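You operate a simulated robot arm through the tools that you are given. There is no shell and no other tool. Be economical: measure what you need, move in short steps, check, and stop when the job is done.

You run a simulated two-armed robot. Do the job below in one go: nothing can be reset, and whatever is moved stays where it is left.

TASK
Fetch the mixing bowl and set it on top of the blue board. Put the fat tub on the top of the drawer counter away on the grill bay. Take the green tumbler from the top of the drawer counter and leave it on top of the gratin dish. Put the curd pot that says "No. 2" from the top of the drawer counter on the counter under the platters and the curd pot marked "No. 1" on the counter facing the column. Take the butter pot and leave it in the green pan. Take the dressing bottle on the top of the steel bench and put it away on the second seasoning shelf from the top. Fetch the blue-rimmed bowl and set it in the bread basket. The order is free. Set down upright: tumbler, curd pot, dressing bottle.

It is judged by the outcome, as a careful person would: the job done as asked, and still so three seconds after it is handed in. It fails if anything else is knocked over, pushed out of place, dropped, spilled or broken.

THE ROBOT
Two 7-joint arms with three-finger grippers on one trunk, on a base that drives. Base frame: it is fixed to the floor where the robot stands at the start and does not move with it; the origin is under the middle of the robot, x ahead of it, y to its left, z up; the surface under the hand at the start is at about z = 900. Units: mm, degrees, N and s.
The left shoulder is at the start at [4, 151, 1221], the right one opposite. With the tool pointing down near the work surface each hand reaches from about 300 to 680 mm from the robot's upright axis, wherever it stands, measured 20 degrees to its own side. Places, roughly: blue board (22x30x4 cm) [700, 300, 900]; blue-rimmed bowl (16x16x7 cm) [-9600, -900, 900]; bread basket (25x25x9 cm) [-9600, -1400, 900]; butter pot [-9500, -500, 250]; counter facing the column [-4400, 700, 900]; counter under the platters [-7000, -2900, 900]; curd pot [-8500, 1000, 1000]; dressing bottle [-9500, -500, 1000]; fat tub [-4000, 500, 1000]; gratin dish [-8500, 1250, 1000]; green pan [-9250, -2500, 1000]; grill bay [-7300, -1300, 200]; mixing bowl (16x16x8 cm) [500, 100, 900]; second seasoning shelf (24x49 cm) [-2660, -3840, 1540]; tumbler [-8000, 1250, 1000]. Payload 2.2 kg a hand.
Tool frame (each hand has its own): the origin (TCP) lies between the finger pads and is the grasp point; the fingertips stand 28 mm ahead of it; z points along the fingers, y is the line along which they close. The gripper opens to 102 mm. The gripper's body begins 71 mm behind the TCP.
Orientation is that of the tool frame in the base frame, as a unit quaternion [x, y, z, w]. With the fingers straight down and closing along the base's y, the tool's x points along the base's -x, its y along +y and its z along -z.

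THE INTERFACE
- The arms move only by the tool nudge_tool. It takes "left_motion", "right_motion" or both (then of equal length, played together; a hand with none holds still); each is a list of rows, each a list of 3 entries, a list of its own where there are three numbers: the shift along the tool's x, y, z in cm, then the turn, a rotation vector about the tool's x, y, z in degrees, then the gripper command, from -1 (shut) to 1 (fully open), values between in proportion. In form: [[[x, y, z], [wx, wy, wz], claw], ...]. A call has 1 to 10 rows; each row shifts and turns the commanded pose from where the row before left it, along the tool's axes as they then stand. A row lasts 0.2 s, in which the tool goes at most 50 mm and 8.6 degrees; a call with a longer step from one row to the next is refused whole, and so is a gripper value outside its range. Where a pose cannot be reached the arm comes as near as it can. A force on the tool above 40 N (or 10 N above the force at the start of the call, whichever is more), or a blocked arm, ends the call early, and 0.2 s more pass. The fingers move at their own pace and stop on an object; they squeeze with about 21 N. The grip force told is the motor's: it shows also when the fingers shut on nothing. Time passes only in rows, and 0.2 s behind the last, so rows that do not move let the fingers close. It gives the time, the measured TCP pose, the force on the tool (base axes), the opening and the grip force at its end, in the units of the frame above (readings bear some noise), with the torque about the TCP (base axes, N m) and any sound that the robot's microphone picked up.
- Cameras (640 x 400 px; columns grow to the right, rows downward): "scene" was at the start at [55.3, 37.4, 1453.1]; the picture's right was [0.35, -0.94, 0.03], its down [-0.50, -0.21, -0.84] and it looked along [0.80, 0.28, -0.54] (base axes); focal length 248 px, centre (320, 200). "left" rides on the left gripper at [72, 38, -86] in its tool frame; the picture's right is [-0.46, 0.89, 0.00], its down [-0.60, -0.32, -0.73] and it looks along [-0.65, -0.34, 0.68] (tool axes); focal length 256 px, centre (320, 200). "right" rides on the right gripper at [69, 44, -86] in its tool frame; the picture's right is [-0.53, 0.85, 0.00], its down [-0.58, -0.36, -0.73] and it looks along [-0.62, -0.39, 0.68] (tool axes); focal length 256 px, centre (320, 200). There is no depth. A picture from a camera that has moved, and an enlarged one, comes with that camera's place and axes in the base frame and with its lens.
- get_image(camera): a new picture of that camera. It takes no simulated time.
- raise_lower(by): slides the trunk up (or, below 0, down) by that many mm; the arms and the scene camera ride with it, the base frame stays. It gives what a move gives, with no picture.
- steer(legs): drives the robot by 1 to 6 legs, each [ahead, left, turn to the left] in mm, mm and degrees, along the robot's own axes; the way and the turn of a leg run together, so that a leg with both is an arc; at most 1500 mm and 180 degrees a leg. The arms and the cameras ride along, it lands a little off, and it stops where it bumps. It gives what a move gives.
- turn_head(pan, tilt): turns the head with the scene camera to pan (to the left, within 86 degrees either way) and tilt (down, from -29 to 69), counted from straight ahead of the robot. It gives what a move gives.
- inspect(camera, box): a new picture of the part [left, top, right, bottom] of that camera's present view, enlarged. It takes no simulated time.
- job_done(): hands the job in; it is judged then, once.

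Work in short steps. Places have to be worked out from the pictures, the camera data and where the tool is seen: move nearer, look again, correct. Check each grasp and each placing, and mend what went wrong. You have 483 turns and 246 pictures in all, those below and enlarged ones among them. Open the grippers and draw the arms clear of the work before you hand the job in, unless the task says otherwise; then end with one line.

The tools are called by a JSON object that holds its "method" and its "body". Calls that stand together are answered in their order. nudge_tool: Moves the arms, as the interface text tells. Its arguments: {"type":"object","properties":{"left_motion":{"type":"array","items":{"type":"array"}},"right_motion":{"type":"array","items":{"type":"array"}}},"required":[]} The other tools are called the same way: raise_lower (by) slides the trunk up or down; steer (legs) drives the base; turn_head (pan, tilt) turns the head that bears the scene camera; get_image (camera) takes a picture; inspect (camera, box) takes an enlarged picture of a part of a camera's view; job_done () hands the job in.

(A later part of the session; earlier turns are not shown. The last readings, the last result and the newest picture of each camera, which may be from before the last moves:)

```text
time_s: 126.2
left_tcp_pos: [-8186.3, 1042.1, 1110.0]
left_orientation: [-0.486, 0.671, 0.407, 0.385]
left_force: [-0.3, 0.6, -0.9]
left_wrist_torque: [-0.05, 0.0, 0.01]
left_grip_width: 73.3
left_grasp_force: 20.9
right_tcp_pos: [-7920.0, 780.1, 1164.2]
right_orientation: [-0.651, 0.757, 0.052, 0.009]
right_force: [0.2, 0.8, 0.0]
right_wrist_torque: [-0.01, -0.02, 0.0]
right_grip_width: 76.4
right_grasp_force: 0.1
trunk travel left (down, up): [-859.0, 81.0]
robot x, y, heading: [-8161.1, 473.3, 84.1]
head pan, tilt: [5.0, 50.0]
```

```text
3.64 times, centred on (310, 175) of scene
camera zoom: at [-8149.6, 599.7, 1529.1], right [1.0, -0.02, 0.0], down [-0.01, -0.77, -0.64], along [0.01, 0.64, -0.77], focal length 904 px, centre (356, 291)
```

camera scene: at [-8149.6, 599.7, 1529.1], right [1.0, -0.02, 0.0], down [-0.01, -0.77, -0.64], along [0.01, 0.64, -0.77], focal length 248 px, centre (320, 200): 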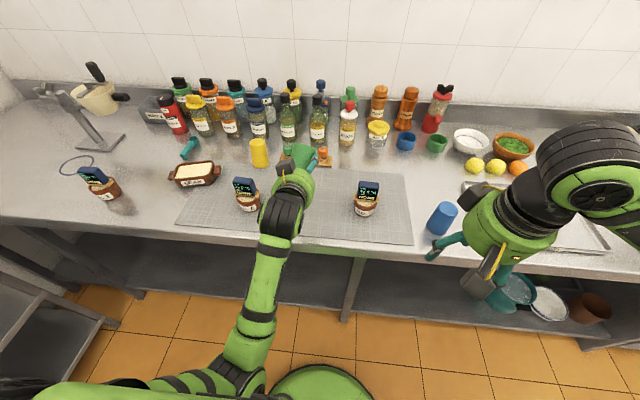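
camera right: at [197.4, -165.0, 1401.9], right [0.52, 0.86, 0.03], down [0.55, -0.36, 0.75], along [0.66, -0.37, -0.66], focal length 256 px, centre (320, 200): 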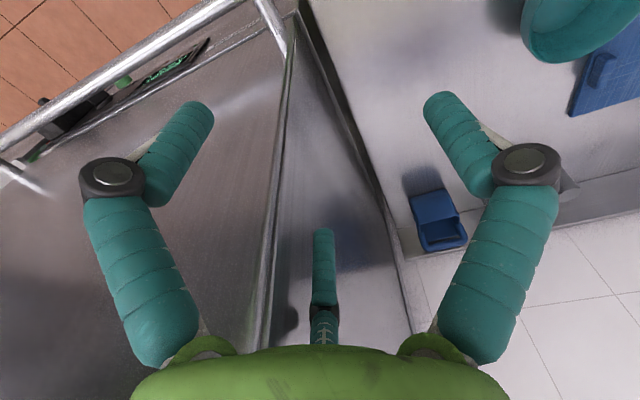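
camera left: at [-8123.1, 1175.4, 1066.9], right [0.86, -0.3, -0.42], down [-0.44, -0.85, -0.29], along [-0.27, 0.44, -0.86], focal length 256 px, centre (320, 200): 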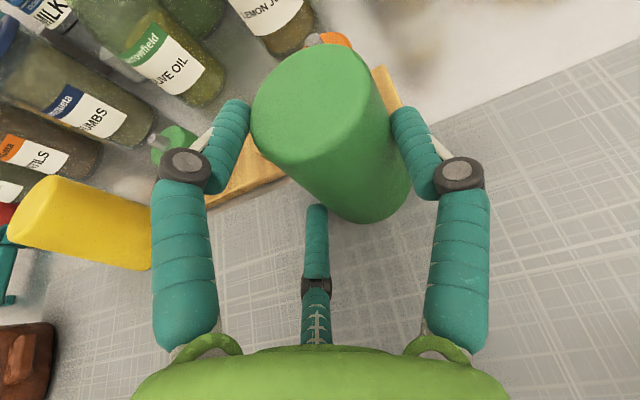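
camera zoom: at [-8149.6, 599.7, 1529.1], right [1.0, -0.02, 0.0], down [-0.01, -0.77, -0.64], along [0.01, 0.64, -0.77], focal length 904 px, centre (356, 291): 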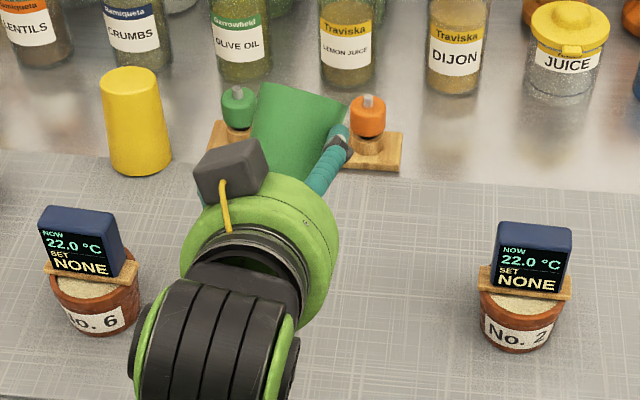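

Turned over correctly (wide mouth up/forward). I finish the roll and pitch the hand so the mouth points straight up, moving right to hand over to the right hand from above.

{"method": "nudge_tool", "body": {"left_motion": [[[0, 0, 0], [0, 0, -5], -1], [[0, 0, 0], [0, 0, -5], -1], [[0, -2, 0], [0, -7.4, 0], -1], [[0, -2, 0], [0, -7.4, 0], -1], [[0, -2, 0], [0, -7.4, 0], -1], [[0, -2, 0], [0, -7.4, 0], -1], [[0, -2, 0], [0, -7.4, 0], -1], [[0, -2, 0], [0, -7.4, 0], -1], [[0, 0, 0], [0, 0, 0], -1]]}}

{"method": "get_image", "body": {"camera": "scene"}}

{"method": "get_image", "body": {"camera": "right"}}

```text
time_s: 127.3
left_tcp_pos: [-8178.7, 1042.2, 1093.5]
left_orientation: [-0.448, 0.593, 0.483, 0.463]
left_force: [-0.6, -0.8, -0.8]
left_wrist_torque: [0.02, 0.01, -0.01]
left_grip_width: 73.2
left_grasp_force: 21.0
right_tcp_pos: [-7919.8, 778.7, 1163.6]
right_orientation: [-0.651, 0.757, 0.052, 0.009]
right_force: [0.0, -0.5, 0.0]
right_wrist_torque: [0.04, 0.0, 0.02]
right_grip_width: 76.7
right_grasp_force: 0.1
trunk travel left (down, up): [-859.0, 81.0]
robot x, y, heading: [-8161.5, 470.3, 83.7]
head pan, tilt: [5.0, 50.0]
stopped in row 5 (left hand): the arm was blocked; the commanded pose is now the measured one
```

```text
190 pictures are left
camera scene: at [-8149.7, 599.5, 1529.1], right [1.0, -0.02, 0.0], down [-0.01, -0.77, -0.64], along [0.01, 0.64, -0.77], focal length 248 px, centre (320, 200)
```

scene: 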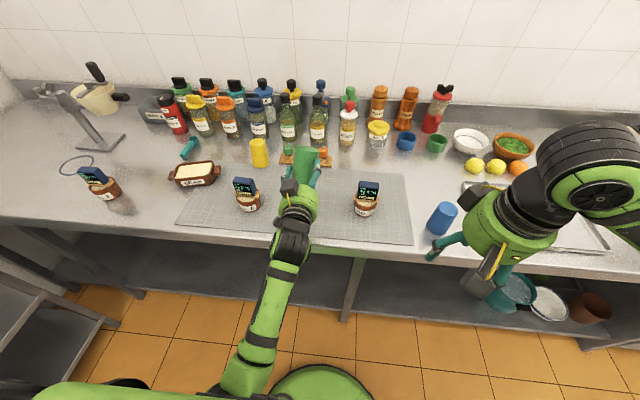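

```text
189 pictures are left
camera right: at [-7969.3, 709.9, 1247.1], right [-0.75, 0.65, 0.1], down [0.49, 0.45, 0.75], along [0.44, 0.61, -0.65], focal length 256 px, centre (320, 200)
```

right: 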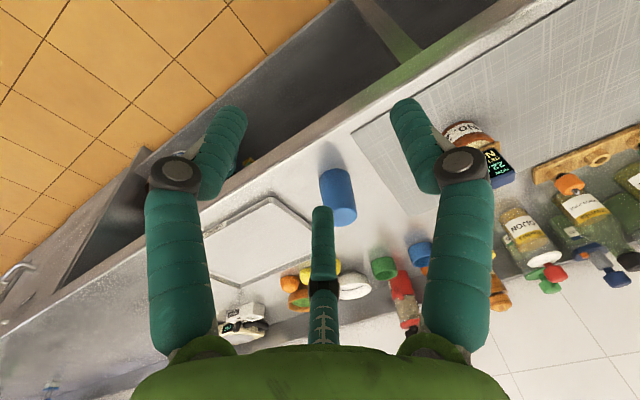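

The arm cramped near the body; I move the hand forward and left and retry the remaining pitch.

{"method": "nudge_tool", "body": {"left_motion": [[[0, 2, 3], [0, 0, 0], -1], [[0, 2, 3], [0, 0, 0], -1], [[0, 2, 3], [0, 0, 0], -1], [[0, 0, 1], [0, -7, 0], -1], [[0, 0, 0], [0, -7, 0], -1], [[0, 0, 0], [0, -7, 0], -1], [[0, 0, 0], [0, -7, 0], -1], [[0, 0, 0], [0, 0, 0], -1]]}}

{"method": "get_image", "body": {"camera": "scene"}}

```text
time_s: 129.1
left_tcp_pos: [-8225.5, 1148.3, 1093.0]
left_orientation: [-0.318, 0.462, 0.578, 0.592]
left_force: [0.3, 0.1, -1.3]
left_wrist_torque: [0.01, 0.01, 0.0]
left_grip_width: 73.0
left_grasp_force: 21.0
right_tcp_pos: [-7920.7, 779.3, 1164.1]
right_orientation: [-0.652, 0.756, 0.053, 0.01]
right_force: [0.4, 0.7, 0.5]
right_wrist_torque: [0.02, 0.01, -0.01]
right_grip_width: 76.4
right_grasp_force: 0.2
trunk travel left (down, up): [-859.0, 81.0]
robot x, y, heading: [-8161.2, 473.8, 83.6]
head pan, tilt: [5.0, 50.0]
```

```text
188 pictures are left
camera scene: at [-8149.8, 599.3, 1529.1], right [1.0, -0.02, 0.0], down [-0.01, -0.77, -0.64], along [0.01, 0.64, -0.77], focal length 248 px, centre (320, 200)
```

scene: 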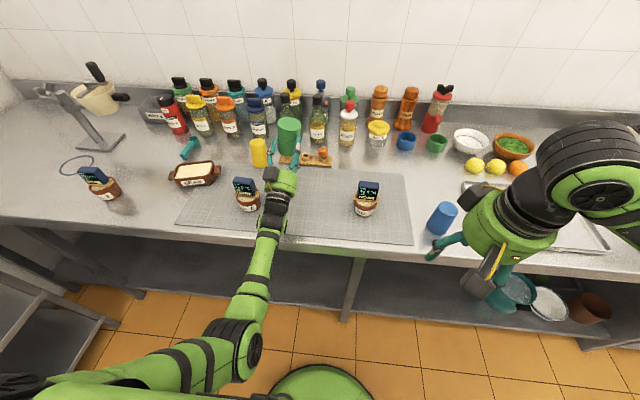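

Mouth now points up within 9°. To bring it in reach of the right hand I raise it to shoulder height, correct the 9°, then move it toward the middle.

{"method": "nudge_tool", "body": {"left_motion": [[[-3.4, 0.6, 1.4], [0, 0, -2.3], -1], [[-3.4, 0.6, 1.4], [0, 0, -2.3], -1], [[-3.4, 0.6, 1.4], [0, 0, -2.3], -1], [[-3.4, 0.6, 1.4], [0, 0, -2.3], -1], [[-1.1, -3.4, -1.25], [0, 0, 0], -1], [[-1.1, -3.4, -1.25], [0, 0, 0], -1], [[-1.1, -3.4, -1.25], [0, 0, 0], -1], [[-1.1, -3.4, -1.25], [0, 0, 0], -1], [[0, 0, 0], [0, 0, 0], -1]]}}

{"method": "get_image", "body": {"camera": "scene"}}

```text
time_s: 130.8
left_tcp_pos: [-8184.4, 1098.6, 1236.0]
left_orientation: [-0.305, 0.475, 0.585, 0.583]
left_force: [-0.1, 0.0, 0.0]
left_wrist_torque: [0.0, 0.0, -0.01]
left_grip_width: 72.8
left_grasp_force: 20.9
right_tcp_pos: [-7921.5, 779.7, 1164.9]
right_orientation: [-0.651, 0.757, 0.053, 0.009]
right_force: [-0.4, -0.5, 0.0]
right_wrist_torque: [-0.02, 0.0, -0.01]
right_grip_width: 76.2
right_grasp_force: 0.0
trunk travel left (down, up): [-859.0, 81.0]
robot x, y, heading: [-8160.1, 473.3, 83.8]
head pan, tilt: [5.0, 50.0]
stopped in row 8 (left hand): the arm was blocked; the commanded pose is now the measured one
```

```text
187 pictures are left
camera scene: at [-8150.2, 599.2, 1529.1], right [1.0, -0.02, 0.0], down [-0.01, -0.77, -0.64], along [0.01, 0.64, -0.77], focal length 248 px, centre (320, 200)
```

scene: 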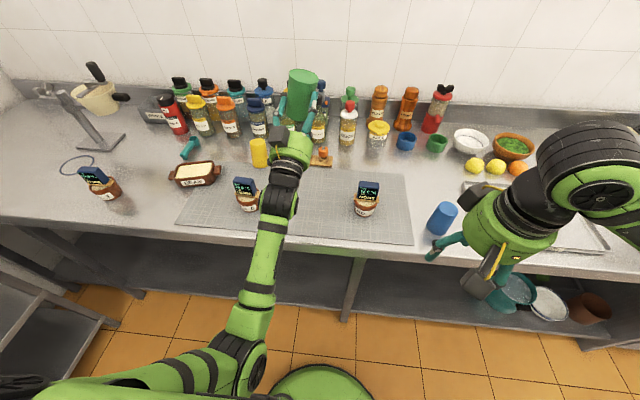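

I yaw the left hand to point toward the right (so its arm is less cramped) and bring the tumbler to the middle.

{"method": "nudge_tool", "body": {"left_motion": [[[0, 0, 0], [7.3, -0.8, -2.9], -1], [[0, 0, 0], [7.3, -0.8, -2.9], -1], [[0, 0, 0], [7.3, -0.8, -2.9], -1], [[0, 0, 0], [7.3, -0.8, -2.9], -1], [[0, 0, 0], [7.3, -0.8, -2.9], -1], [[0.77, -3.7, 0], [0, 0, 0], -1], [[0.77, -3.7, 0], [0, 0, 0], -1], [[0.77, -3.7, 0], [0, 0, 0], -1], [[0, 0, 0], [0, 0, 0], -1]]}}

{"method": "get_image", "body": {"camera": "scene"}}

```text
time_s: 132.8
left_tcp_pos: [-8106.9, 1028.1, 1194.0]
left_orientation: [-0.144, 0.572, 0.339, 0.733]
left_force: [0.5, -0.1, -1.1]
left_wrist_torque: [-0.02, 0.02, -0.02]
left_grip_width: 71.9
left_grasp_force: 21.7
right_tcp_pos: [-7920.5, 779.3, 1165.5]
right_orientation: [-0.652, 0.757, 0.052, 0.009]
right_force: [-0.2, -1.3, -0.2]
right_wrist_torque: [0.03, 0.0, -0.03]
right_grip_width: 76.5
right_grasp_force: 0.2
trunk travel left (down, up): [-859.0, 81.0]
robot x, y, heading: [-8159.7, 472.0, 83.9]
head pan, tilt: [5.0, 50.0]
```

```text
186 pictures are left
camera scene: at [-8149.9, 599.9, 1529.1], right [1.0, -0.02, 0.0], down [-0.01, -0.77, -0.64], along [0.01, 0.64, -0.77], focal length 248 px, centre (320, 200)
```

scene: 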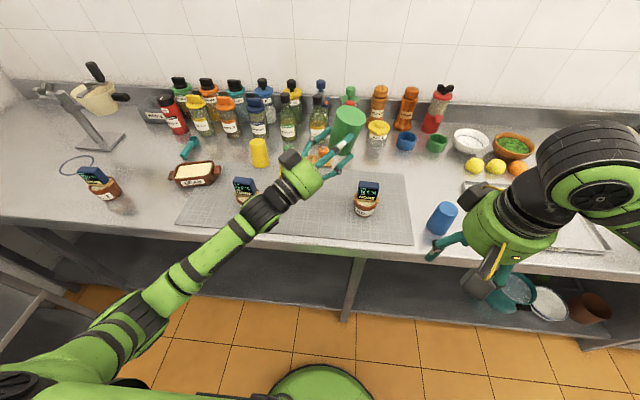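

The tumbler is centred. I correct its last 10° of tilt, and bring the right hand up, level, and over it.

{"method": "nudge_tool", "body": {"left_motion": [[[0, 0, 0], [0, 0, -5], -1], [[0, 0, 0], [0, 0, -5.5], -1], [[0, 0, 0], [0, 0, 0], -1], [[0, 0, 0], [0, 0, 0], -1]], "right_motion": [[[0, 0, -4.6], [3.8, 4.6, 0], 1], [[0, 0, -4.6], [0, 0, 0], 1], [[0, 0, -4.6], [0, 0, 0], 1], [[0, 0, -4.7], [0, 0, 0], 1]]}}

{"method": "nudge_tool", "body": {"right_motion": [[[-3.09, 3.17, 0], [0, 0, 0], 1], [[-3.09, 3.17, 0], [0, 0, 0], 1], [[-3.09, 3.17, 0], [0, 0, 0], 1], [[-3.09, 3.17, 0], [0, 0, 0], 1], [[-3.09, 3.17, 0], [0, 0, 0], 1], [[-3.09, 3.17, 0], [0, 0, 0], 1], [[-1.5, 1.5, 0], [0, 0, 0], 1], [[0, 0, 0], [0, 0, 0], 1]]}}

{"method": "get_image", "body": {"camera": "right"}}

{"method": "get_image", "body": {"camera": "scene"}}

```text
time_s: 133.8
left_tcp_pos: [-8109.5, 1026.4, 1195.4]
left_orientation: [-0.196, 0.556, 0.27, 0.761]
left_force: [-0.6, -0.2, -1.6]
left_wrist_torque: [-0.02, 0.02, -0.02]
left_grip_width: 72.0
left_grasp_force: 21.5
right_tcp_pos: [-7919.4, 773.7, 1350.4]
right_orientation: [-0.653, 0.758, 0.0, -0.001]
right_force: [-0.6, -1.0, 0.4]
right_wrist_torque: [0.03, -0.01, 0.0]
right_grip_width: 101.9
right_grasp_force: 0.1
trunk travel left (down, up): [-859.0, 81.0]
robot x, y, heading: [-8162.5, 472.3, 83.6]
head pan, tilt: [5.0, 50.0]
```

```text
time_s: 135.6
left_tcp_pos: [-8105.6, 1026.6, 1195.0]
left_orientation: [-0.196, 0.557, 0.271, 0.76]
left_force: [0.4, 0.6, -0.9]
left_wrist_torque: [0.03, 0.04, 0.03]
left_grip_width: 71.6
left_grasp_force: 20.8
right_tcp_pos: [-8089.7, 1003.7, 1350.7]
right_orientation: [-0.653, 0.757, 0.002, 0.0]
right_force: [0.9, -0.4, -0.2]
right_wrist_torque: [-0.04, -0.02, -0.02]
right_grip_width: 102.1
right_grasp_force: 0.1
trunk travel left (down, up): [-859.0, 81.0]
robot x, y, heading: [-8161.6, 474.1, 84.0]
head pan, tilt: [5.0, 50.0]
```

```text
185 pictures are left
camera right: at [-8142.7, 940.8, 1436.7], right [-0.76, 0.65, 0.0], down [0.45, 0.51, 0.73], along [0.48, 0.55, -0.68], focal length 256 px, centre (320, 200)
```

right: 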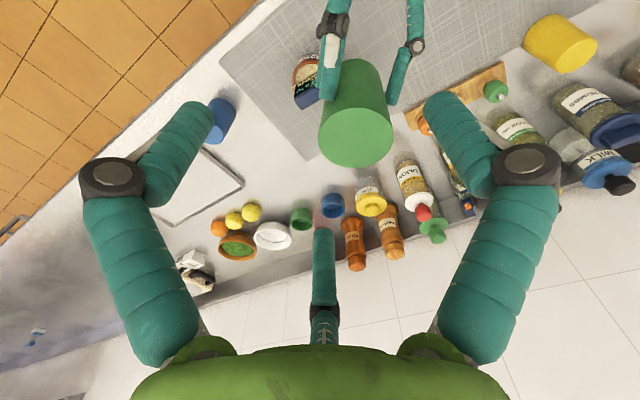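

```text
184 pictures are left
camera scene: at [-8148.6, 599.5, 1529.1], right [1.0, -0.02, 0.0], down [-0.02, -0.77, -0.64], along [0.01, 0.64, -0.77], focal length 248 px, centre (320, 200)
```

scene: 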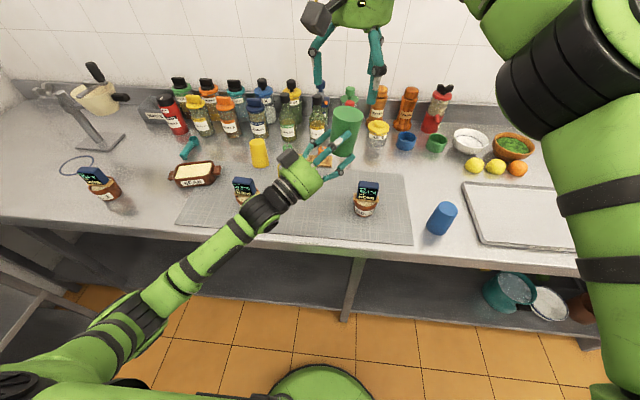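

I look closely at the wide end that now faces up.

{"method": "inspect", "body": {"camera": "right", "box": [290, 50, 420, 180]}}

{"method": "inspect", "body": {"camera": "scene", "box": [300, 80, 400, 180]}}

```text
3.08 times, centred on (355, 115) of right
camera zoom: at [-8142.7, 940.8, 1436.7], right [-0.76, 0.65, 0.0], down [0.45, 0.51, 0.73], along [0.48, 0.55, -0.68], focal length 788 px, centre (212, 462)
```

zoom: 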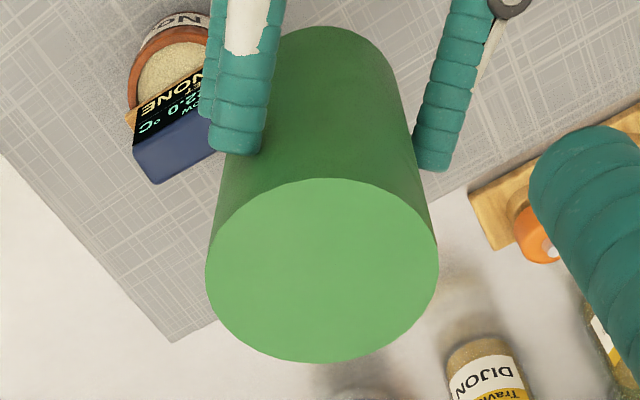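

```text
4.00 times, centred on (350, 130) of scene
camera zoom: at [-8148.6, 599.5, 1529.1], right [1.0, -0.02, 0.0], down [-0.02, -0.77, -0.64], along [0.01, 0.64, -0.77], focal length 994 px, centre (200, 480)
```

zoom: 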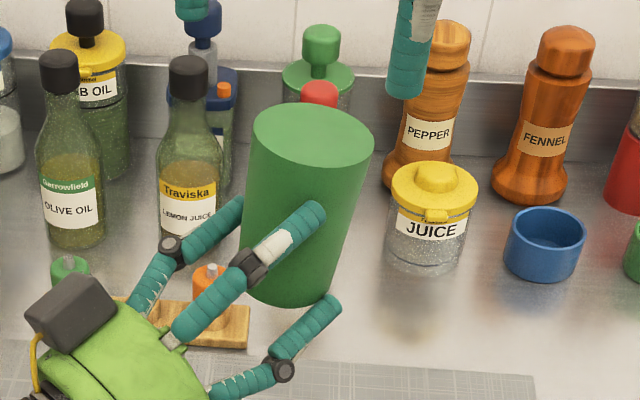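

Both ends are solid: the flat wide end is its modelled foot, so it stood upright to begin with. I will put it back to its original orientation. First the right hand retreats and the left undoes the last roll and shift.

{"method": "nudge_tool", "body": {"right_motion": [[[3.09, -3.17, 0], [0, 0, 0], 1], [[3.09, -3.17, 0], [0, 0, 0], 1], [[3.09, -3.17, 0], [0, 0, 0], 1], [[3.09, -3.17, 0], [0, 0, 0], 1], [[3.09, -3.17, 0], [0, 0, 0], 1], [[3.09, -3.17, 0], [0, 0, 0], 1], [[0, -2, 4], [0, 0, 0], 0.5], [[0, -2, 4], [0, 0, 0], 0.5], [[0, 0, 4], [0, 0, 0], 0.5], [[0, 0, 4], [0, 0, 0], 0.5]]}}

{"method": "nudge_tool", "body": {"left_motion": [[[-0.77, 3.7, 0], [0, 0, 3.5], -1], [[-0.77, 3.7, 0], [0, 0, 3.5], -1], [[-0.77, 3.7, 0], [0, 0, 3.5], -1], [[0, 0, 0], [-7.3, 0.8, 2.9], -1], [[0, 0, 0], [-7.3, 0.8, 2.9], -1], [[0, 0, 0], [-7.3, 0.8, 2.9], -1], [[0, 0, 0], [-7.3, 0.8, 2.9], -1], [[0, 0, 0], [-7.3, 0.8, 2.9], -1], [[0, 0, 0], [0, 0, 0], -1]]}}

{"method": "nudge_tool", "body": {"left_motion": [[[0, 0, 0], [0, 7.3, 0], -1], [[0, 0, 0], [0, 7.3, 0], -1], [[0, 0, 0], [0, 7.3, 0], -1], [[0, 0, 0], [0, 7.3, 0], -1], [[0, 0, 0], [0, 7.3, 0], -1], [[0, 0, 0], [0, 7.3, 0], -1], [[0, 0, 0], [0, 0, 0], -1]]}}

```text
time_s: 137.8
left_tcp_pos: [-8107.6, 1026.2, 1195.7]
left_orientation: [-0.196, 0.557, 0.27, 0.761]
left_force: [0.8, 0.6, -0.2]
left_wrist_torque: [0.01, 0.0, -0.05]
left_grip_width: 71.3
left_grasp_force: 20.5
right_tcp_pos: [-7891.1, 789.2, 1188.5]
right_orientation: [-0.652, 0.758, 0.001, 0.0]
right_force: [-0.3, 0.6, 0.3]
right_wrist_torque: [0.0, 0.01, 0.02]
right_grip_width: 76.6
right_grasp_force: 0.1
trunk travel left (down, up): [-859.0, 81.0]
robot x, y, heading: [-8160.6, 470.8, 83.7]
head pan, tilt: [5.0, 50.0]
```

```text
time_s: 139.8
left_tcp_pos: [-8188.9, 1106.3, 1221.2]
left_orientation: [-0.303, 0.478, 0.588, 0.578]
left_force: [0.4, 0.7, -0.8]
left_wrist_torque: [-0.02, 0.02, -0.02]
left_grip_width: 70.6
left_grasp_force: 21.2
right_tcp_pos: [-7892.9, 789.2, 1188.9]
right_orientation: [-0.652, 0.758, 0.0, 0.0]
right_force: [-0.6, 0.3, -0.2]
right_wrist_torque: [-0.03, -0.01, -0.04]
right_grip_width: 76.5
right_grasp_force: 0.0
trunk travel left (down, up): [-859.0, 81.0]
robot x, y, heading: [-8163.0, 472.6, 84.0]
head pan, tilt: [5.0, 50.0]
```

```text
time_s: 140.8
left_tcp_pos: [-8226.6, 1114.1, 1205.9]
left_orientation: [-0.412, 0.619, 0.538, 0.398]
left_force: [-1.7, -0.3, -0.7]
left_wrist_torque: [-0.05, 0.0, -0.01]
left_grip_width: 70.6
left_grasp_force: 21.3
right_tcp_pos: [-7889.3, 788.9, 1188.0]
right_orientation: [-0.651, 0.759, 0.001, -0.001]
right_force: [0.2, -1.6, 0.2]
right_wrist_torque: [0.01, 0.05, 0.03]
right_grip_width: 76.5
right_grasp_force: 0.0
trunk travel left (down, up): [-859.0, 81.0]
robot x, y, heading: [-8162.7, 472.0, 83.8]
head pan, tilt: [5.0, 50.0]
stopped in row 4 (left hand): the arm was blocked; the commanded pose is now the measured one
```

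The roll-back: I roll the hand the other way now, in two calls.

{"method": "nudge_tool", "body": {"left_motion": [[[0, 0, 0], [0, 0, 8.5], -1], [[0, 0, 0], [0, 0, 8.5], -1], [[0, 0, 0], [0, 0, 8.5], -1], [[0, 0, 0], [0, 0, 8.5], -1], [[0, 0, 0], [0, 0, 8.5], -1], [[0, 0, 0], [0, 0, 8.5], -1], [[0, 0, 0], [0, 0, 8.5], -1], [[0, 0, 0], [0, 0, 8.5], -1], [[0, 0, 0], [0, 0, 8.5], -1], [[0, 0, 0], [0, 0, 8.5], -1]]}}

{"method": "nudge_tool", "body": {"left_motion": [[[0, 0, 0], [0, 0, 8.5], -1], [[0, 0, 0], [0, 0, 8.5], -1], [[0, 0, 0], [0, 0, 8.5], -1], [[0, 0, 0], [0, 0, 8.5], -1], [[0, 0, 0], [0, 0, 8.5], -1], [[0, 0, 0], [0, 0, 8.5], -1], [[0, 0, 0], [0, 0, 8.5], -1], [[0, 0, 0], [0, 0, 8.5], -1], [[0, 0, 0], [0, 0, 8.5], -1], [[0, 0, 0], [0, 0, 8.5], -1]]}}

{"method": "get_image", "body": {"camera": "scene"}}

```text
time_s: 142.9
left_tcp_pos: [-8226.1, 1114.3, 1205.4]
left_orientation: [0.114, 0.734, 0.666, -0.072]
left_force: [0.2, -0.4, -0.1]
left_wrist_torque: [-0.03, -0.02, 0.01]
left_grip_width: 70.4
left_grasp_force: 21.1
right_tcp_pos: [-7889.8, 789.0, 1190.2]
right_orientation: [-0.652, 0.758, 0.0, 0.001]
right_force: [0.2, 0.3, -0.2]
right_wrist_torque: [-0.01, -0.03, 0.0]
right_grip_width: 76.3
right_grasp_force: 0.0
trunk travel left (down, up): [-859.0, 81.0]
robot x, y, heading: [-8158.4, 475.3, 84.0]
head pan, tilt: [5.0, 50.0]
```

```text
time_s: 145.2
left_tcp_pos: [-8228.2, 1113.5, 1206.6]
left_orientation: [0.579, 0.464, 0.442, -0.503]
left_force: [0.5, 0.0, -0.8]
left_wrist_torque: [-0.03, 0.0, -0.01]
left_grip_width: 69.8
left_grasp_force: 20.9
right_tcp_pos: [-7890.5, 788.7, 1189.9]
right_orientation: [-0.652, 0.758, 0.001, 0.0]
right_force: [-0.3, 0.2, -0.8]
right_wrist_torque: [-0.01, 0.0, 0.02]
right_grip_width: 76.7
right_grasp_force: 0.1
trunk travel left (down, up): [-859.0, 81.0]
robot x, y, heading: [-8158.8, 471.4, 83.7]
head pan, tilt: [5.0, 50.0]
```

```text
181 pictures are left
camera scene: at [-8149.9, 599.8, 1529.0], right [1.0, -0.02, 0.0], down [-0.01, -0.77, -0.64], along [0.01, 0.64, -0.77], focal length 248 px, centre (320, 200)
```

scene: 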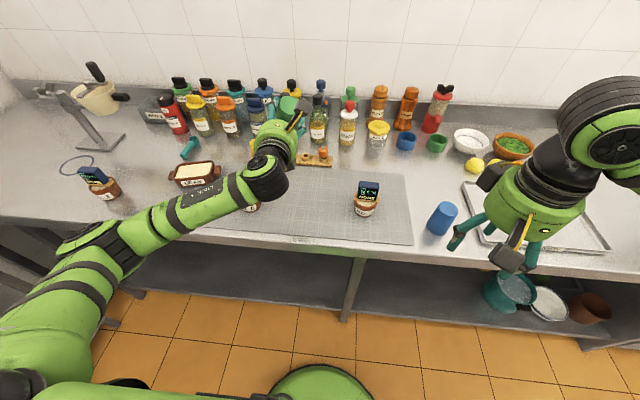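

Nearly back; I trim pitch by -16° and roll by -9° so it stands vertical, then drive left 300 mm toward the dish.

{"method": "nudge_tool", "body": {"left_motion": [[[0, 0, 0], [0, -8, -4.5], -1], [[0, 0, 0], [0, -8, -4.5], -1], [[0, 0, 0], [0, 0, 0], -1]]}}

{"method": "steer", "body": {"legs": [[0, 320, 0]]}}

{"method": "get_image", "body": {"camera": "scene"}}

{"method": "get_image", "body": {"camera": "left"}}

```text
refused: row 1 steps farther than a row can; nothing moved
```

```text
time_s: 147.2
left_tcp_pos: [-8528.4, 1147.1, 1204.8]
left_orientation: [0.581, 0.462, 0.445, -0.501]
left_force: [1.1, -0.5, -0.7]
left_wrist_torque: [-0.03, 0.03, 0.0]
left_grip_width: 69.6
left_grasp_force: 20.9
right_tcp_pos: [-8194.3, 821.5, 1188.8]
right_orientation: [-0.65, 0.76, 0.002, -0.002]
right_force: [-0.1, 1.0, -0.2]
right_wrist_torque: [0.0, 0.03, -0.04]
right_grip_width: 76.7
right_grasp_force: 0.1
trunk travel left (down, up): [-859.0, 81.0]
robot x, y, heading: [-8468.1, 504.0, 83.6]
head pan, tilt: [5.0, 50.0]
```

```text
180 pictures are left
camera scene: at [-8454.0, 633.1, 1529.1], right [1.0, -0.02, 0.0], down [-0.02, -0.77, -0.64], along [0.01, 0.64, -0.77], focal length 248 px, centre (320, 200)
```

scene: 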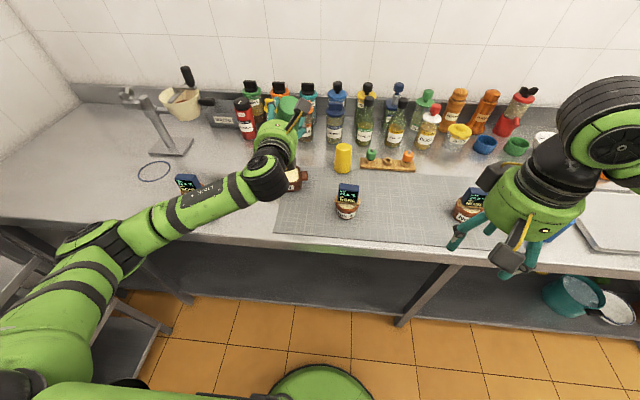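

```text
179 pictures are left
camera left: at [-8483.7, 1064.9, 1280.0], right [0.79, -0.11, -0.61], down [-0.46, -0.76, -0.46], along [-0.41, 0.64, -0.65], focal length 256 px, centre (320, 200)
```

left: 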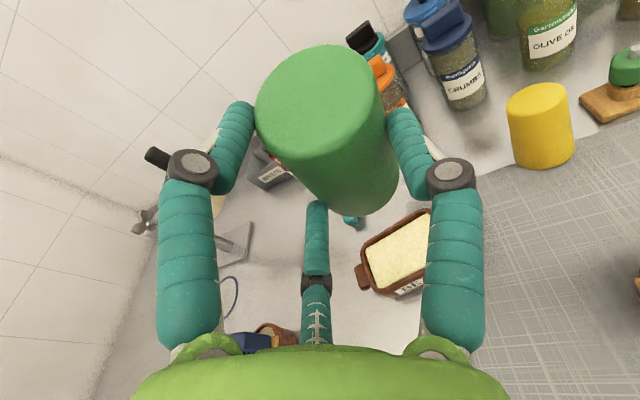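

I trim orientation in smaller steps and move over the dish (~[-8570,1222]) at a safe height.

{"method": "nudge_tool", "body": {"left_motion": [[[0, 0, 0], [0, -5.5, -3], -1], [[0, 0, 0], [0, -5.5, -3], -1], [[0, 0, 0], [0, -5.5, -3], -1], [[-1.2, -1.3, 2.3], [0, 0, 0], -1], [[-1.2, -1.3, 2.3], [0, 0, 0], -1], [[-1.2, -1.3, 2.3], [0, 0, 0], -1], [[-1.2, -1.3, 2.3], [0, 0, 0], -1], [[0, 0, 0], [0, 0, 0], -1]]}}

{"method": "get_image", "body": {"camera": "left"}}

{"method": "inspect", "body": {"camera": "scene", "box": [220, 80, 360, 200]}}

```text
time_s: 149.0
left_tcp_pos: [-8583.2, 1215.8, 1129.8]
left_orientation: [0.601, 0.573, 0.396, -0.392]
left_force: [0.3, 0.4, -0.3]
left_wrist_torque: [0.01, -0.01, 0.02]
left_grip_width: 69.2
left_grasp_force: 20.7
right_tcp_pos: [-8196.8, 821.8, 1189.8]
right_orientation: [-0.65, 0.76, 0.002, 0.0]
right_force: [0.3, 0.1, 0.8]
right_wrist_torque: [0.0, 0.0, 0.01]
right_grip_width: 76.4
right_grasp_force: 0.1
trunk travel left (down, up): [-859.0, 81.0]
robot x, y, heading: [-8465.9, 504.8, 83.5]
head pan, tilt: [5.0, 50.0]
```

```text
178 pictures are left
camera left: at [-8543.5, 1161.8, 1229.0], right [0.87, -0.21, -0.45], down [-0.35, -0.89, -0.28], along [-0.34, 0.4, -0.85], focal length 256 px, centre (320, 200)
```

left: 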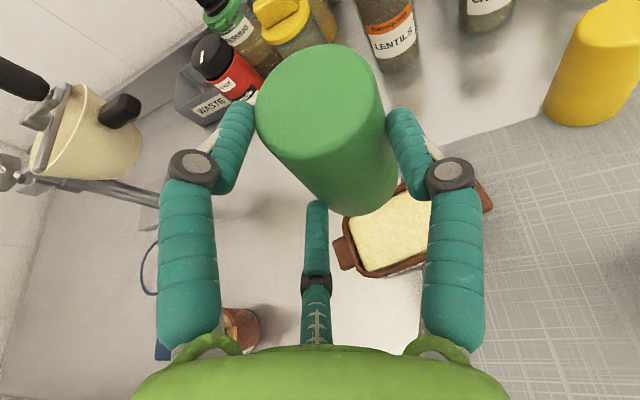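

```text
3.33 times, centred on (290, 140) of scene
camera zoom: at [-8456.4, 633.1, 1529.1], right [1.0, -0.02, 0.0], down [-0.02, -0.77, -0.64], along [0.02, 0.64, -0.77], focal length 828 px, centre (420, 400)
```

zoom: 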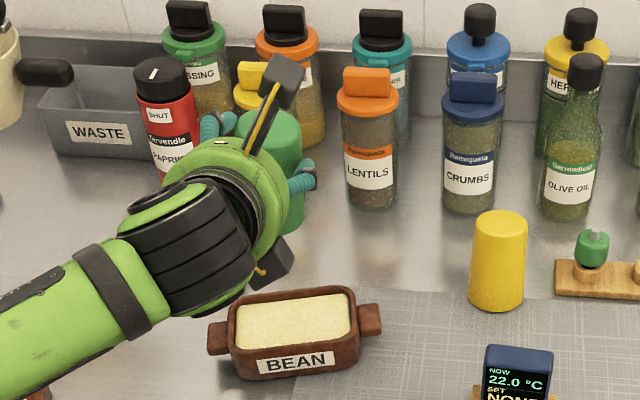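

The dish centre is ~[-8561,1226] and the tumbler ~[-8575,1238]. I shift and lower 70 mm, then look again.

{"method": "nudge_tool", "body": {"left_motion": [[[-2.3, 0.52, 0.53], [0, 0, 0], -1], [[-2.3, 0.52, 0.53], [0, 0, 0], -1], [[-2.3, 0.52, 0.53], [0, 0, 0], -1], [[0, 0, 0], [0, 0, 0], -1]]}}

{"method": "get_image", "body": {"camera": "left"}}

{"method": "inspect", "body": {"camera": "scene", "box": [220, 80, 360, 200]}}

```text
time_s: 150.0
left_tcp_pos: [-8569.0, 1203.1, 1056.5]
left_orientation: [0.6, 0.573, 0.396, -0.393]
left_force: [-0.8, 0.0, -0.2]
left_wrist_torque: [-0.07, 0.0, -0.01]
left_grip_width: 68.9
left_grasp_force: 20.9
right_tcp_pos: [-8196.3, 821.1, 1188.5]
right_orientation: [-0.65, 0.76, 0.0, 0.0]
right_force: [-0.7, -0.1, -0.2]
right_wrist_torque: [0.01, -0.03, 0.01]
right_grip_width: 76.3
right_grasp_force: 0.1
trunk travel left (down, up): [-859.0, 81.0]
robot x, y, heading: [-8466.1, 505.3, 83.8]
head pan, tilt: [5.0, 50.0]
```

```text
176 pictures are left
camera left: at [-8531.0, 1148.5, 1155.4], right [0.87, -0.21, -0.45], down [-0.35, -0.89, -0.28], along [-0.34, 0.4, -0.85], focal length 256 px, centre (320, 200)
```

left: 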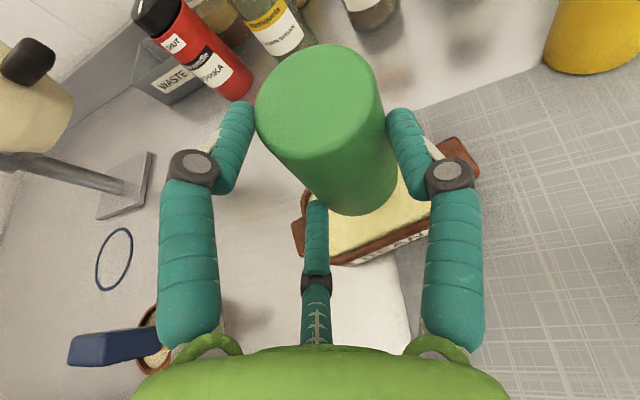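

```text
3.33 times, centred on (290, 140) of scene
camera zoom: at [-8456.9, 633.4, 1529.1], right [1.0, -0.02, 0.0], down [-0.02, -0.77, -0.64], along [0.02, 0.64, -0.77], focal length 828 px, centre (420, 400)
```

zoom: 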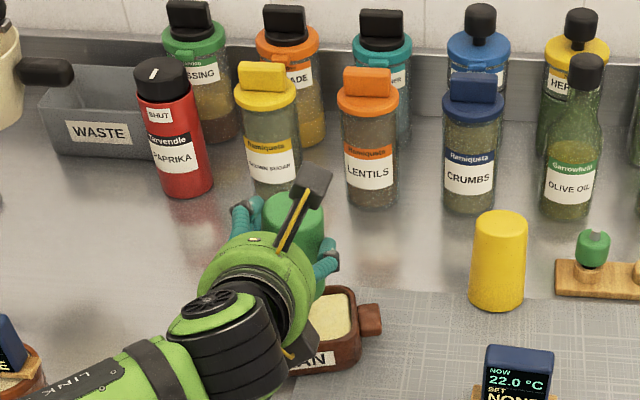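

I nudge 11 mm right, 16 mm toward me and 20 mm down, and look.

{"method": "nudge_tool", "body": {"left_motion": [[[-1.2, 0.6, -0.35], [0, 0, 0], -1], [[-1.2, 0.6, -0.35], [0, 0, 0], -1], [[0, 0, 0], [0, 0, 0], -1]]}}

{"method": "get_image", "body": {"camera": "left"}}

```text
time_s: 150.8
left_tcp_pos: [-8557.1, 1188.3, 1036.8]
left_orientation: [0.6, 0.574, 0.395, -0.392]
left_force: [-0.1, 0.0, -1.2]
left_wrist_torque: [0.01, 0.01, -0.04]
left_grip_width: 68.9
left_grasp_force: 20.5
right_tcp_pos: [-8196.6, 821.7, 1188.4]
right_orientation: [-0.65, 0.76, 0.0, 0.0]
right_force: [1.0, 0.8, 0.0]
right_wrist_torque: [-0.01, -0.03, 0.02]
right_grip_width: 76.4
right_grasp_force: 0.1
trunk travel left (down, up): [-859.0, 81.0]
robot x, y, heading: [-8469.0, 502.2, 83.5]
head pan, tilt: [5.0, 50.0]
```

```text
174 pictures are left
camera left: at [-8519.3, 1134.4, 1136.3], right [0.87, -0.21, -0.45], down [-0.35, -0.89, -0.28], along [-0.34, 0.4, -0.85], focal length 256 px, centre (320, 200)
```

left: 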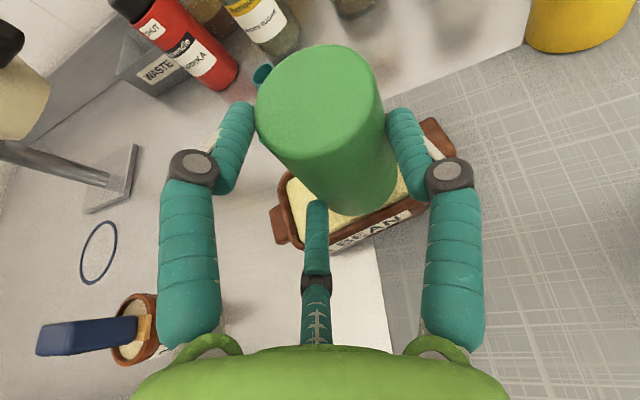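

Centred over the dish now. I lower straight down in small steps until contact.

{"method": "nudge_tool", "body": {"left_motion": [[[-0.55, 0, 0.23], [0, 0, 0], -1], [[-0.55, 0, 0.23], [0, 0, 0], -1], [[-0.46, 0, 0.19], [0, 0, 0], -1], [[0, 0, 0], [0, 0, 0], -1]]}}

```text
time_s: 151.8
left_tcp_pos: [-8557.9, 1188.3, 1021.7]
left_orientation: [0.6, 0.573, 0.396, -0.393]
left_force: [1.0, -0.1, 0.0]
left_wrist_torque: [-0.01, -0.04, 0.01]
left_grip_width: 68.9
left_grasp_force: 20.7
right_tcp_pos: [-8196.6, 821.6, 1188.5]
right_orientation: [-0.65, 0.76, 0.001, 0.0]
right_force: [-0.9, -0.4, -0.3]
right_wrist_torque: [-0.02, 0.0, -0.02]
right_grip_width: 76.9
right_grasp_force: 0.0
trunk travel left (down, up): [-859.0, 81.0]
robot x, y, heading: [-8467.1, 505.6, 83.6]
head pan, tilt: [5.0, 50.0]
```

{"method": "nudge_tool", "body": {"left_motion": [[[-0.46, 0, 0.19], [0, 0, 0], -1], [[-0.46, 0, 0.19], [0, 0, 0], -1], [[-0.37, 0, 0.15], [0, 0, 0], -1], [[0, 0, 0], [0, 0, 0], -1]]}}

{"method": "get_image", "body": {"camera": "left"}}

{"method": "inspect", "body": {"camera": "scene", "box": [220, 100, 360, 220]}}

```text
time_s: 152.8
left_tcp_pos: [-8556.6, 1186.9, 1011.9]
left_orientation: [0.599, 0.572, 0.398, -0.394]
left_force: [1.8, -0.6, 18.0]
left_wrist_torque: [0.38, -0.59, -0.05]
left_grip_width: 68.1
left_grasp_force: 20.9
right_tcp_pos: [-8196.0, 817.5, 1189.9]
right_orientation: [-0.65, 0.76, 0.002, 0.001]
right_force: [0.6, -0.1, -0.1]
right_wrist_torque: [0.04, -0.02, 0.01]
right_grip_width: 76.2
right_grasp_force: 0.1
trunk travel left (down, up): [-859.0, 81.0]
robot x, y, heading: [-8470.3, 505.3, 83.8]
head pan, tilt: [5.0, 50.0]
```

```text
173 pictures are left
camera left: at [-8518.7, 1131.5, 1110.3], right [0.87, -0.2, -0.45], down [-0.35, -0.89, -0.28], along [-0.34, 0.4, -0.85], focal length 256 px, centre (320, 200)
```

left: 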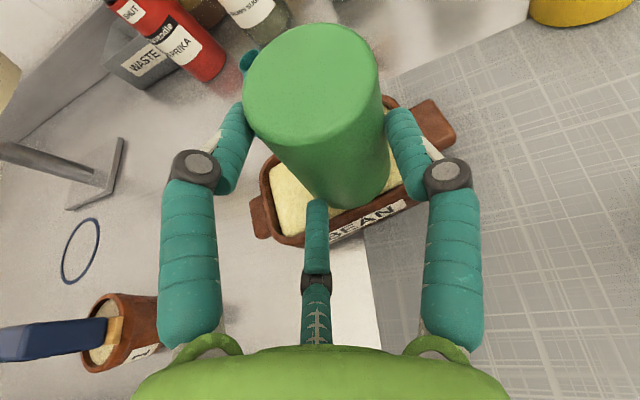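

```text
3.33 times, centred on (290, 160) of scene
camera zoom: at [-8456.0, 628.4, 1529.6], right [1.0, -0.02, 0.0], down [-0.02, -0.76, -0.65], along [0.02, 0.65, -0.76], focal length 828 px, centre (420, 333)
```

zoom: 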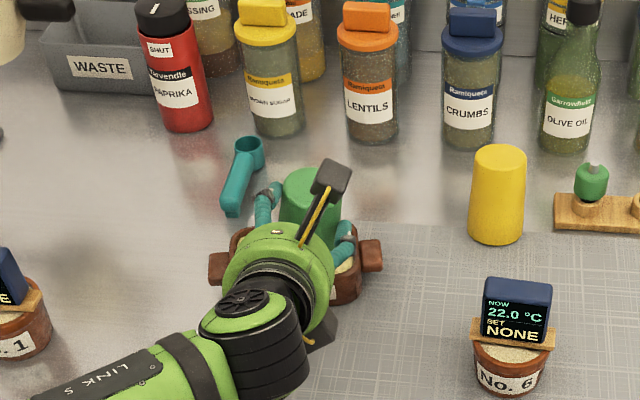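

The tumbler rests on the dish (18 N up). I open gently and look before withdrawing.

{"method": "nudge_tool", "body": {"left_motion": [[[0, 0, 0], [0, 0, 0], 0.45], [[0, 0, 0], [0, 0, 0], 0.65], [[0, 0, 0], [0, 0, 0], 0.65]]}}

{"method": "get_image", "body": {"camera": "left"}}

```text
time_s: 153.6
left_tcp_pos: [-8557.7, 1188.6, 1006.6]
left_orientation: [0.601, 0.574, 0.395, -0.392]
left_force: [-1.5, -0.1, -0.1]
left_wrist_torque: [-0.01, -0.05, 0.0]
left_grip_width: 84.2
left_grasp_force: 0.2
right_tcp_pos: [-8196.7, 821.0, 1188.7]
right_orientation: [-0.651, 0.759, -0.001, -0.001]
right_force: [-0.2, 0.5, -0.3]
right_wrist_torque: [-0.05, 0.01, 0.02]
right_grip_width: 76.4
right_grasp_force: 0.2
trunk travel left (down, up): [-859.0, 81.0]
robot x, y, heading: [-8466.9, 505.4, 83.4]
head pan, tilt: [5.0, 50.0]
```

```text
171 pictures are left
camera left: at [-8520.1, 1134.9, 1105.6], right [0.87, -0.21, -0.45], down [-0.35, -0.89, -0.27], along [-0.34, 0.4, -0.85], focal length 256 px, centre (320, 200)
```

left: 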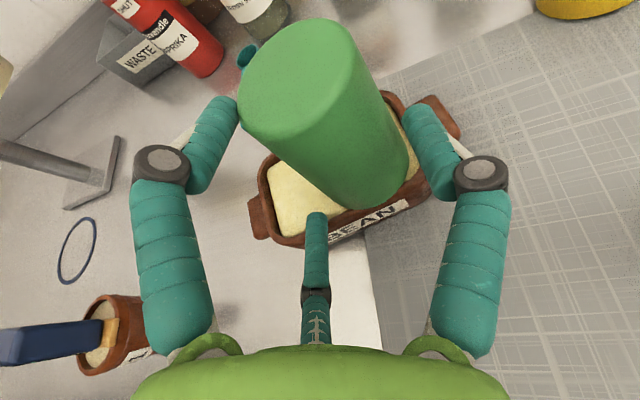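

It stands. I withdraw backward along the fingers.

{"method": "nudge_tool", "body": {"left_motion": [[[-0.3, 0, -1.5], [0, 0, 0], 0.65], [[-0.6, 0, -3], [0, 0, 0], 0.65], [[-0.6, 0, -3.6], [0, 0, 0], 0.65], [[-0.3, 0, -3.6], [0, 0, 0], 0.65], [[0, 0, -3.6], [0, 0, 0], 0.65]]}}

{"method": "inspect", "body": {"camera": "scene", "box": [180, 90, 380, 240]}}

```text
time_s: 154.8
left_tcp_pos: [-8564.3, 1038.1, 1048.7]
left_orientation: [0.6, 0.574, 0.396, -0.393]
left_force: [-0.5, 0.2, 0.2]
left_wrist_torque: [0.03, 0.01, 0.01]
left_grip_width: 84.1
left_grasp_force: 0.0
right_tcp_pos: [-8197.5, 820.6, 1188.5]
right_orientation: [-0.65, 0.76, 0.0, 0.0]
right_force: [0.6, 0.2, 0.6]
right_wrist_torque: [0.05, -0.01, -0.02]
right_grip_width: 76.4
right_grasp_force: 0.0
trunk travel left (down, up): [-859.0, 81.0]
robot x, y, heading: [-8464.8, 502.4, 83.6]
head pan, tilt: [5.0, 50.0]
```

```text
2.67 times, centred on (280, 165) of scene
camera zoom: at [-8457.1, 631.7, 1529.2], right [1.0, -0.02, 0.0], down [-0.02, -0.77, -0.64], along [0.02, 0.64, -0.77], focal length 662 px, centre (427, 293)
```

zoom: 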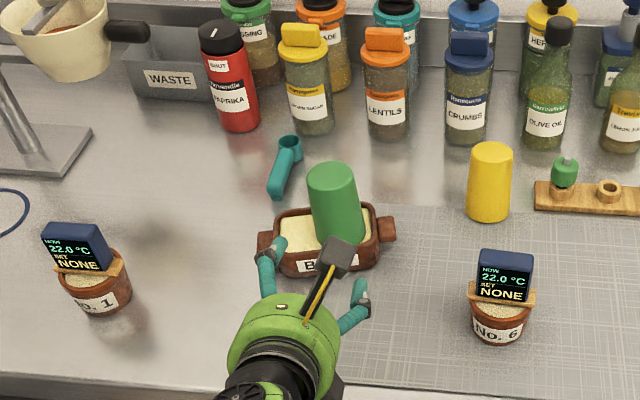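

Tumbler done. Next pot No. 1: I'll grasp it from above with fingers closing front–back (the plank lies left–right). I raise the trunk and turn the left hand to point down, fingers closing forward.

{"method": "raise_lower", "body": {"by": 60}}

{"method": "nudge_tool", "body": {"left_motion": [[[0, 0, 0], [0, 0, -8.5], 0.9], [[0, 0, 0], [0, 0, -8.5], 0.9], [[0, 0, 0], [0, 0, -8.5], 0.9], [[0, 0, 0], [0, 0, -8.5], 0.9], [[0, 0, 0], [0, 0, -8.5], 0.9], [[0, 0, 0], [0, 0, -8.5], 0.9], [[0, 0, 0], [0, 0, -8.5], 0.9], [[0, 0, 0], [0, 0, -8.5], 0.9], [[0, 0, 0], [0, 0, -8.5], 0.9], [[0, 0, 0], [0, 0, -8.5], 0.9]], "right_motion": [[[0, 0, 0], [0, 0, -8.5], 0.9], [[0, 0, 0], [0, 0, -8.5], 0.9], [[0, 0, 0], [0, 0, -8.5], 0.9], [[0, 0, 0], [0, 0, -8.5], 0.9], [[0, 0, 0], [0, 0, -8.5], 0.9], [[0, 0, 0], [0, 0, -8.5], 0.9], [[0, 0, 0], [0, 0, -8.5], 0.9], [[0, 0, 0], [0, 0, -8.5], 0.9], [[0, 0, 0], [0, 0, -8.5], 0.9], [[0, 0, 0], [0, 0, -8.5], 0.9]]}}

{"method": "nudge_tool", "body": {"left_motion": [[[0, 0, 0], [8.5, 0, 0], 0.9], [[0, 0, 0], [8.5, 0, 0], 0.9], [[0, 0, 0], [8.5, 0, 0], 0.9], [[0, 0, 0], [8.5, 0, 0], 0.9], [[0, 0, 0], [8.5, 0, 0], 0.9], [[0, 0, 0], [8.5, 0, 0], 0.9], [[0, 0, 0], [8.5, 0, 0], 0.9], [[0, 0, 0], [8.5, 0, 0], 0.9], [[0, 0, 0], [0, 0, 0], 0.9]]}}

```text
time_s: 155.8
left_tcp_pos: [-8563.3, 1040.6, 1109.0]
left_orientation: [0.6, 0.574, 0.395, -0.393]
left_force: [-0.4, 0.2, 0.0]
left_wrist_torque: [0.01, 0.0, 0.01]
left_grip_width: 84.5
left_grasp_force: 0.0
right_tcp_pos: [-8196.1, 820.5, 1249.2]
right_orientation: [-0.65, 0.76, 0.0, 0.0]
right_force: [0.7, -0.2, -0.3]
right_wrist_torque: [0.01, 0.03, 0.0]
right_grip_width: 76.8
right_grasp_force: 0.1
trunk travel left (down, up): [-919.0, 21.0]
robot x, y, heading: [-8463.7, 505.9, 83.6]
head pan, tilt: [5.0, 50.0]
```

```text
time_s: 158.0
left_tcp_pos: [-8563.0, 1039.4, 1108.0]
left_orientation: [0.055, 0.828, 0.557, -0.023]
left_force: [0.6, -1.4, -0.3]
left_wrist_torque: [0.0, 0.01, -0.04]
left_grip_width: 96.8
left_grasp_force: 0.0
right_tcp_pos: [-8228.6, 808.5, 1255.9]
right_orientation: [0.981, -0.196, 0.0, 0.0]
right_force: [0.2, -0.3, 0.9]
right_wrist_torque: [0.03, 0.02, 0.0]
right_grip_width: 96.9
right_grasp_force: 0.1
right hand out of reach, approached as far as the arm can: row 8, 9, 10
trunk travel left (down, up): [-919.0, 21.0]
robot x, y, heading: [-8467.2, 507.2, 83.7]
head pan, tilt: [5.0, 50.0]
```

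```text
time_s: 160.0
left_tcp_pos: [-8563.2, 1039.4, 1108.8]
left_orientation: [0.033, 0.998, -0.002, -0.05]
left_force: [0.1, 0.9, 0.1]
left_wrist_torque: [-0.01, 0.01, 0.02]
left_grip_width: 96.9
left_grasp_force: 0.0
right_tcp_pos: [-8228.2, 809.3, 1255.0]
right_orientation: [0.98, -0.198, 0.0, 0.0]
right_force: [-1.1, 0.2, -0.2]
right_wrist_torque: [-0.01, -0.04, 0.01]
right_grip_width: 96.8
right_grasp_force: 0.0
trunk travel left (down, up): [-919.0, 21.0]
robot x, y, heading: [-8466.0, 506.3, 83.6]
head pan, tilt: [5.0, 50.0]
```

Left hand is pointing down. I trim a 6° tilt and drive left 200, ahead 100 mm to reach pot No. 1.

{"method": "nudge_tool", "body": {"left_motion": [[[0, 0, -2], [0, -5.7, 0], 0.9], [[0, 0, 0], [0, 0, 0], 0.9]]}}

{"method": "steer", "body": {"legs": [[100, 200, 0]]}}

{"method": "turn_head", "body": {"pan": 25, "tilt": 50}}

{"method": "get_image", "body": {"camera": "left"}}

{"method": "get_image", "body": {"camera": "scene"}}

```text
time_s: 160.6
left_tcp_pos: [-8561.1, 1039.7, 1128.3]
left_orientation: [0.033, 0.999, -0.002, 0.001]
left_force: [-0.1, 0.0, 0.8]
left_wrist_torque: [0.0, 0.04, -0.02]
left_grip_width: 97.2
left_grasp_force: 0.0
right_tcp_pos: [-8229.6, 808.2, 1255.9]
right_orientation: [0.98, -0.197, 0.0, -0.001]
right_force: [-0.1, 0.4, 0.1]
right_wrist_torque: [0.01, -0.01, 0.0]
right_grip_width: 97.0
right_grasp_force: 0.2
trunk travel left (down, up): [-919.0, 21.0]
robot x, y, heading: [-8468.1, 502.9, 83.8]
head pan, tilt: [5.0, 50.0]
```

```text
time_s: 162.4
left_tcp_pos: [-8754.2, 1161.1, 1129.6]
left_orientation: [0.033, 0.999, -0.003, 0.0]
left_force: [-0.5, -1.1, -0.6]
left_wrist_torque: [0.04, 0.04, -0.01]
left_grip_width: 96.8
left_grasp_force: 0.0
right_tcp_pos: [-8422.3, 929.7, 1255.8]
right_orientation: [0.98, -0.197, -0.001, -0.001]
right_force: [0.4, -0.7, -0.8]
right_wrist_torque: [0.02, 0.0, 0.01]
right_grip_width: 96.8
right_grasp_force: 0.1
trunk travel left (down, up): [-919.0, 21.0]
robot x, y, heading: [-8662.9, 628.3, 83.4]
head pan, tilt: [5.0, 50.0]
```

```text
time_s: 163.2
left_tcp_pos: [-8757.7, 1161.2, 1128.3]
left_orientation: [0.034, 0.999, -0.004, 0.0]
left_force: [0.3, -0.3, -0.1]
left_wrist_torque: [-0.01, 0.0, 0.04]
left_grip_width: 96.8
left_grasp_force: 0.0
right_tcp_pos: [-8426.1, 932.1, 1255.7]
right_orientation: [0.98, -0.197, 0.0, 0.0]
right_force: [-0.4, 0.1, -0.5]
right_wrist_torque: [-0.02, -0.02, -0.01]
right_grip_width: 97.1
right_grasp_force: 0.0
trunk travel left (down, up): [-919.0, 21.0]
robot x, y, heading: [-8662.0, 627.1, 83.9]
head pan, tilt: [25.0, 50.0]
```

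```text
169 pictures are left
camera left: at [-8827.0, 1205.0, 1214.7], right [0.52, 0.85, -0.01], down [0.58, -0.35, 0.73], along [0.62, -0.39, -0.68], focal length 256 px, centre (320, 200)
```

left: 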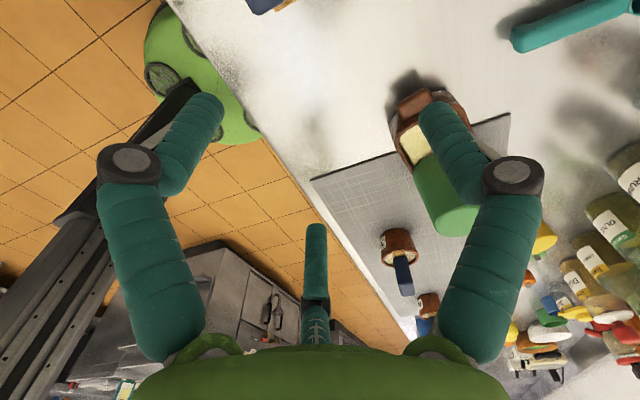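

```text
168 pictures are left
camera scene: at [-8680.3, 752.2, 1589.0], right [0.95, 0.32, 0.0], down [0.24, -0.73, -0.64], along [-0.2, 0.61, -0.77], focal length 248 px, centre (320, 200)
```

scene: 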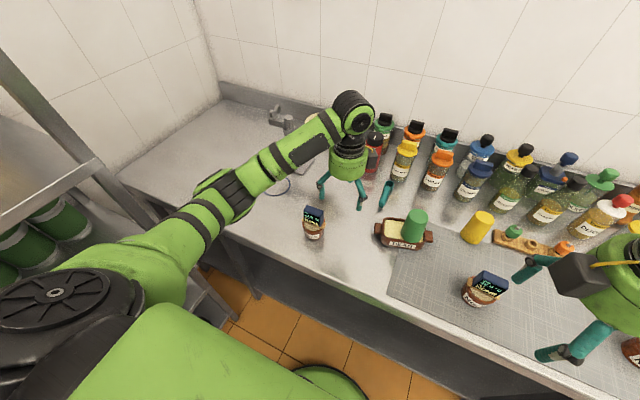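

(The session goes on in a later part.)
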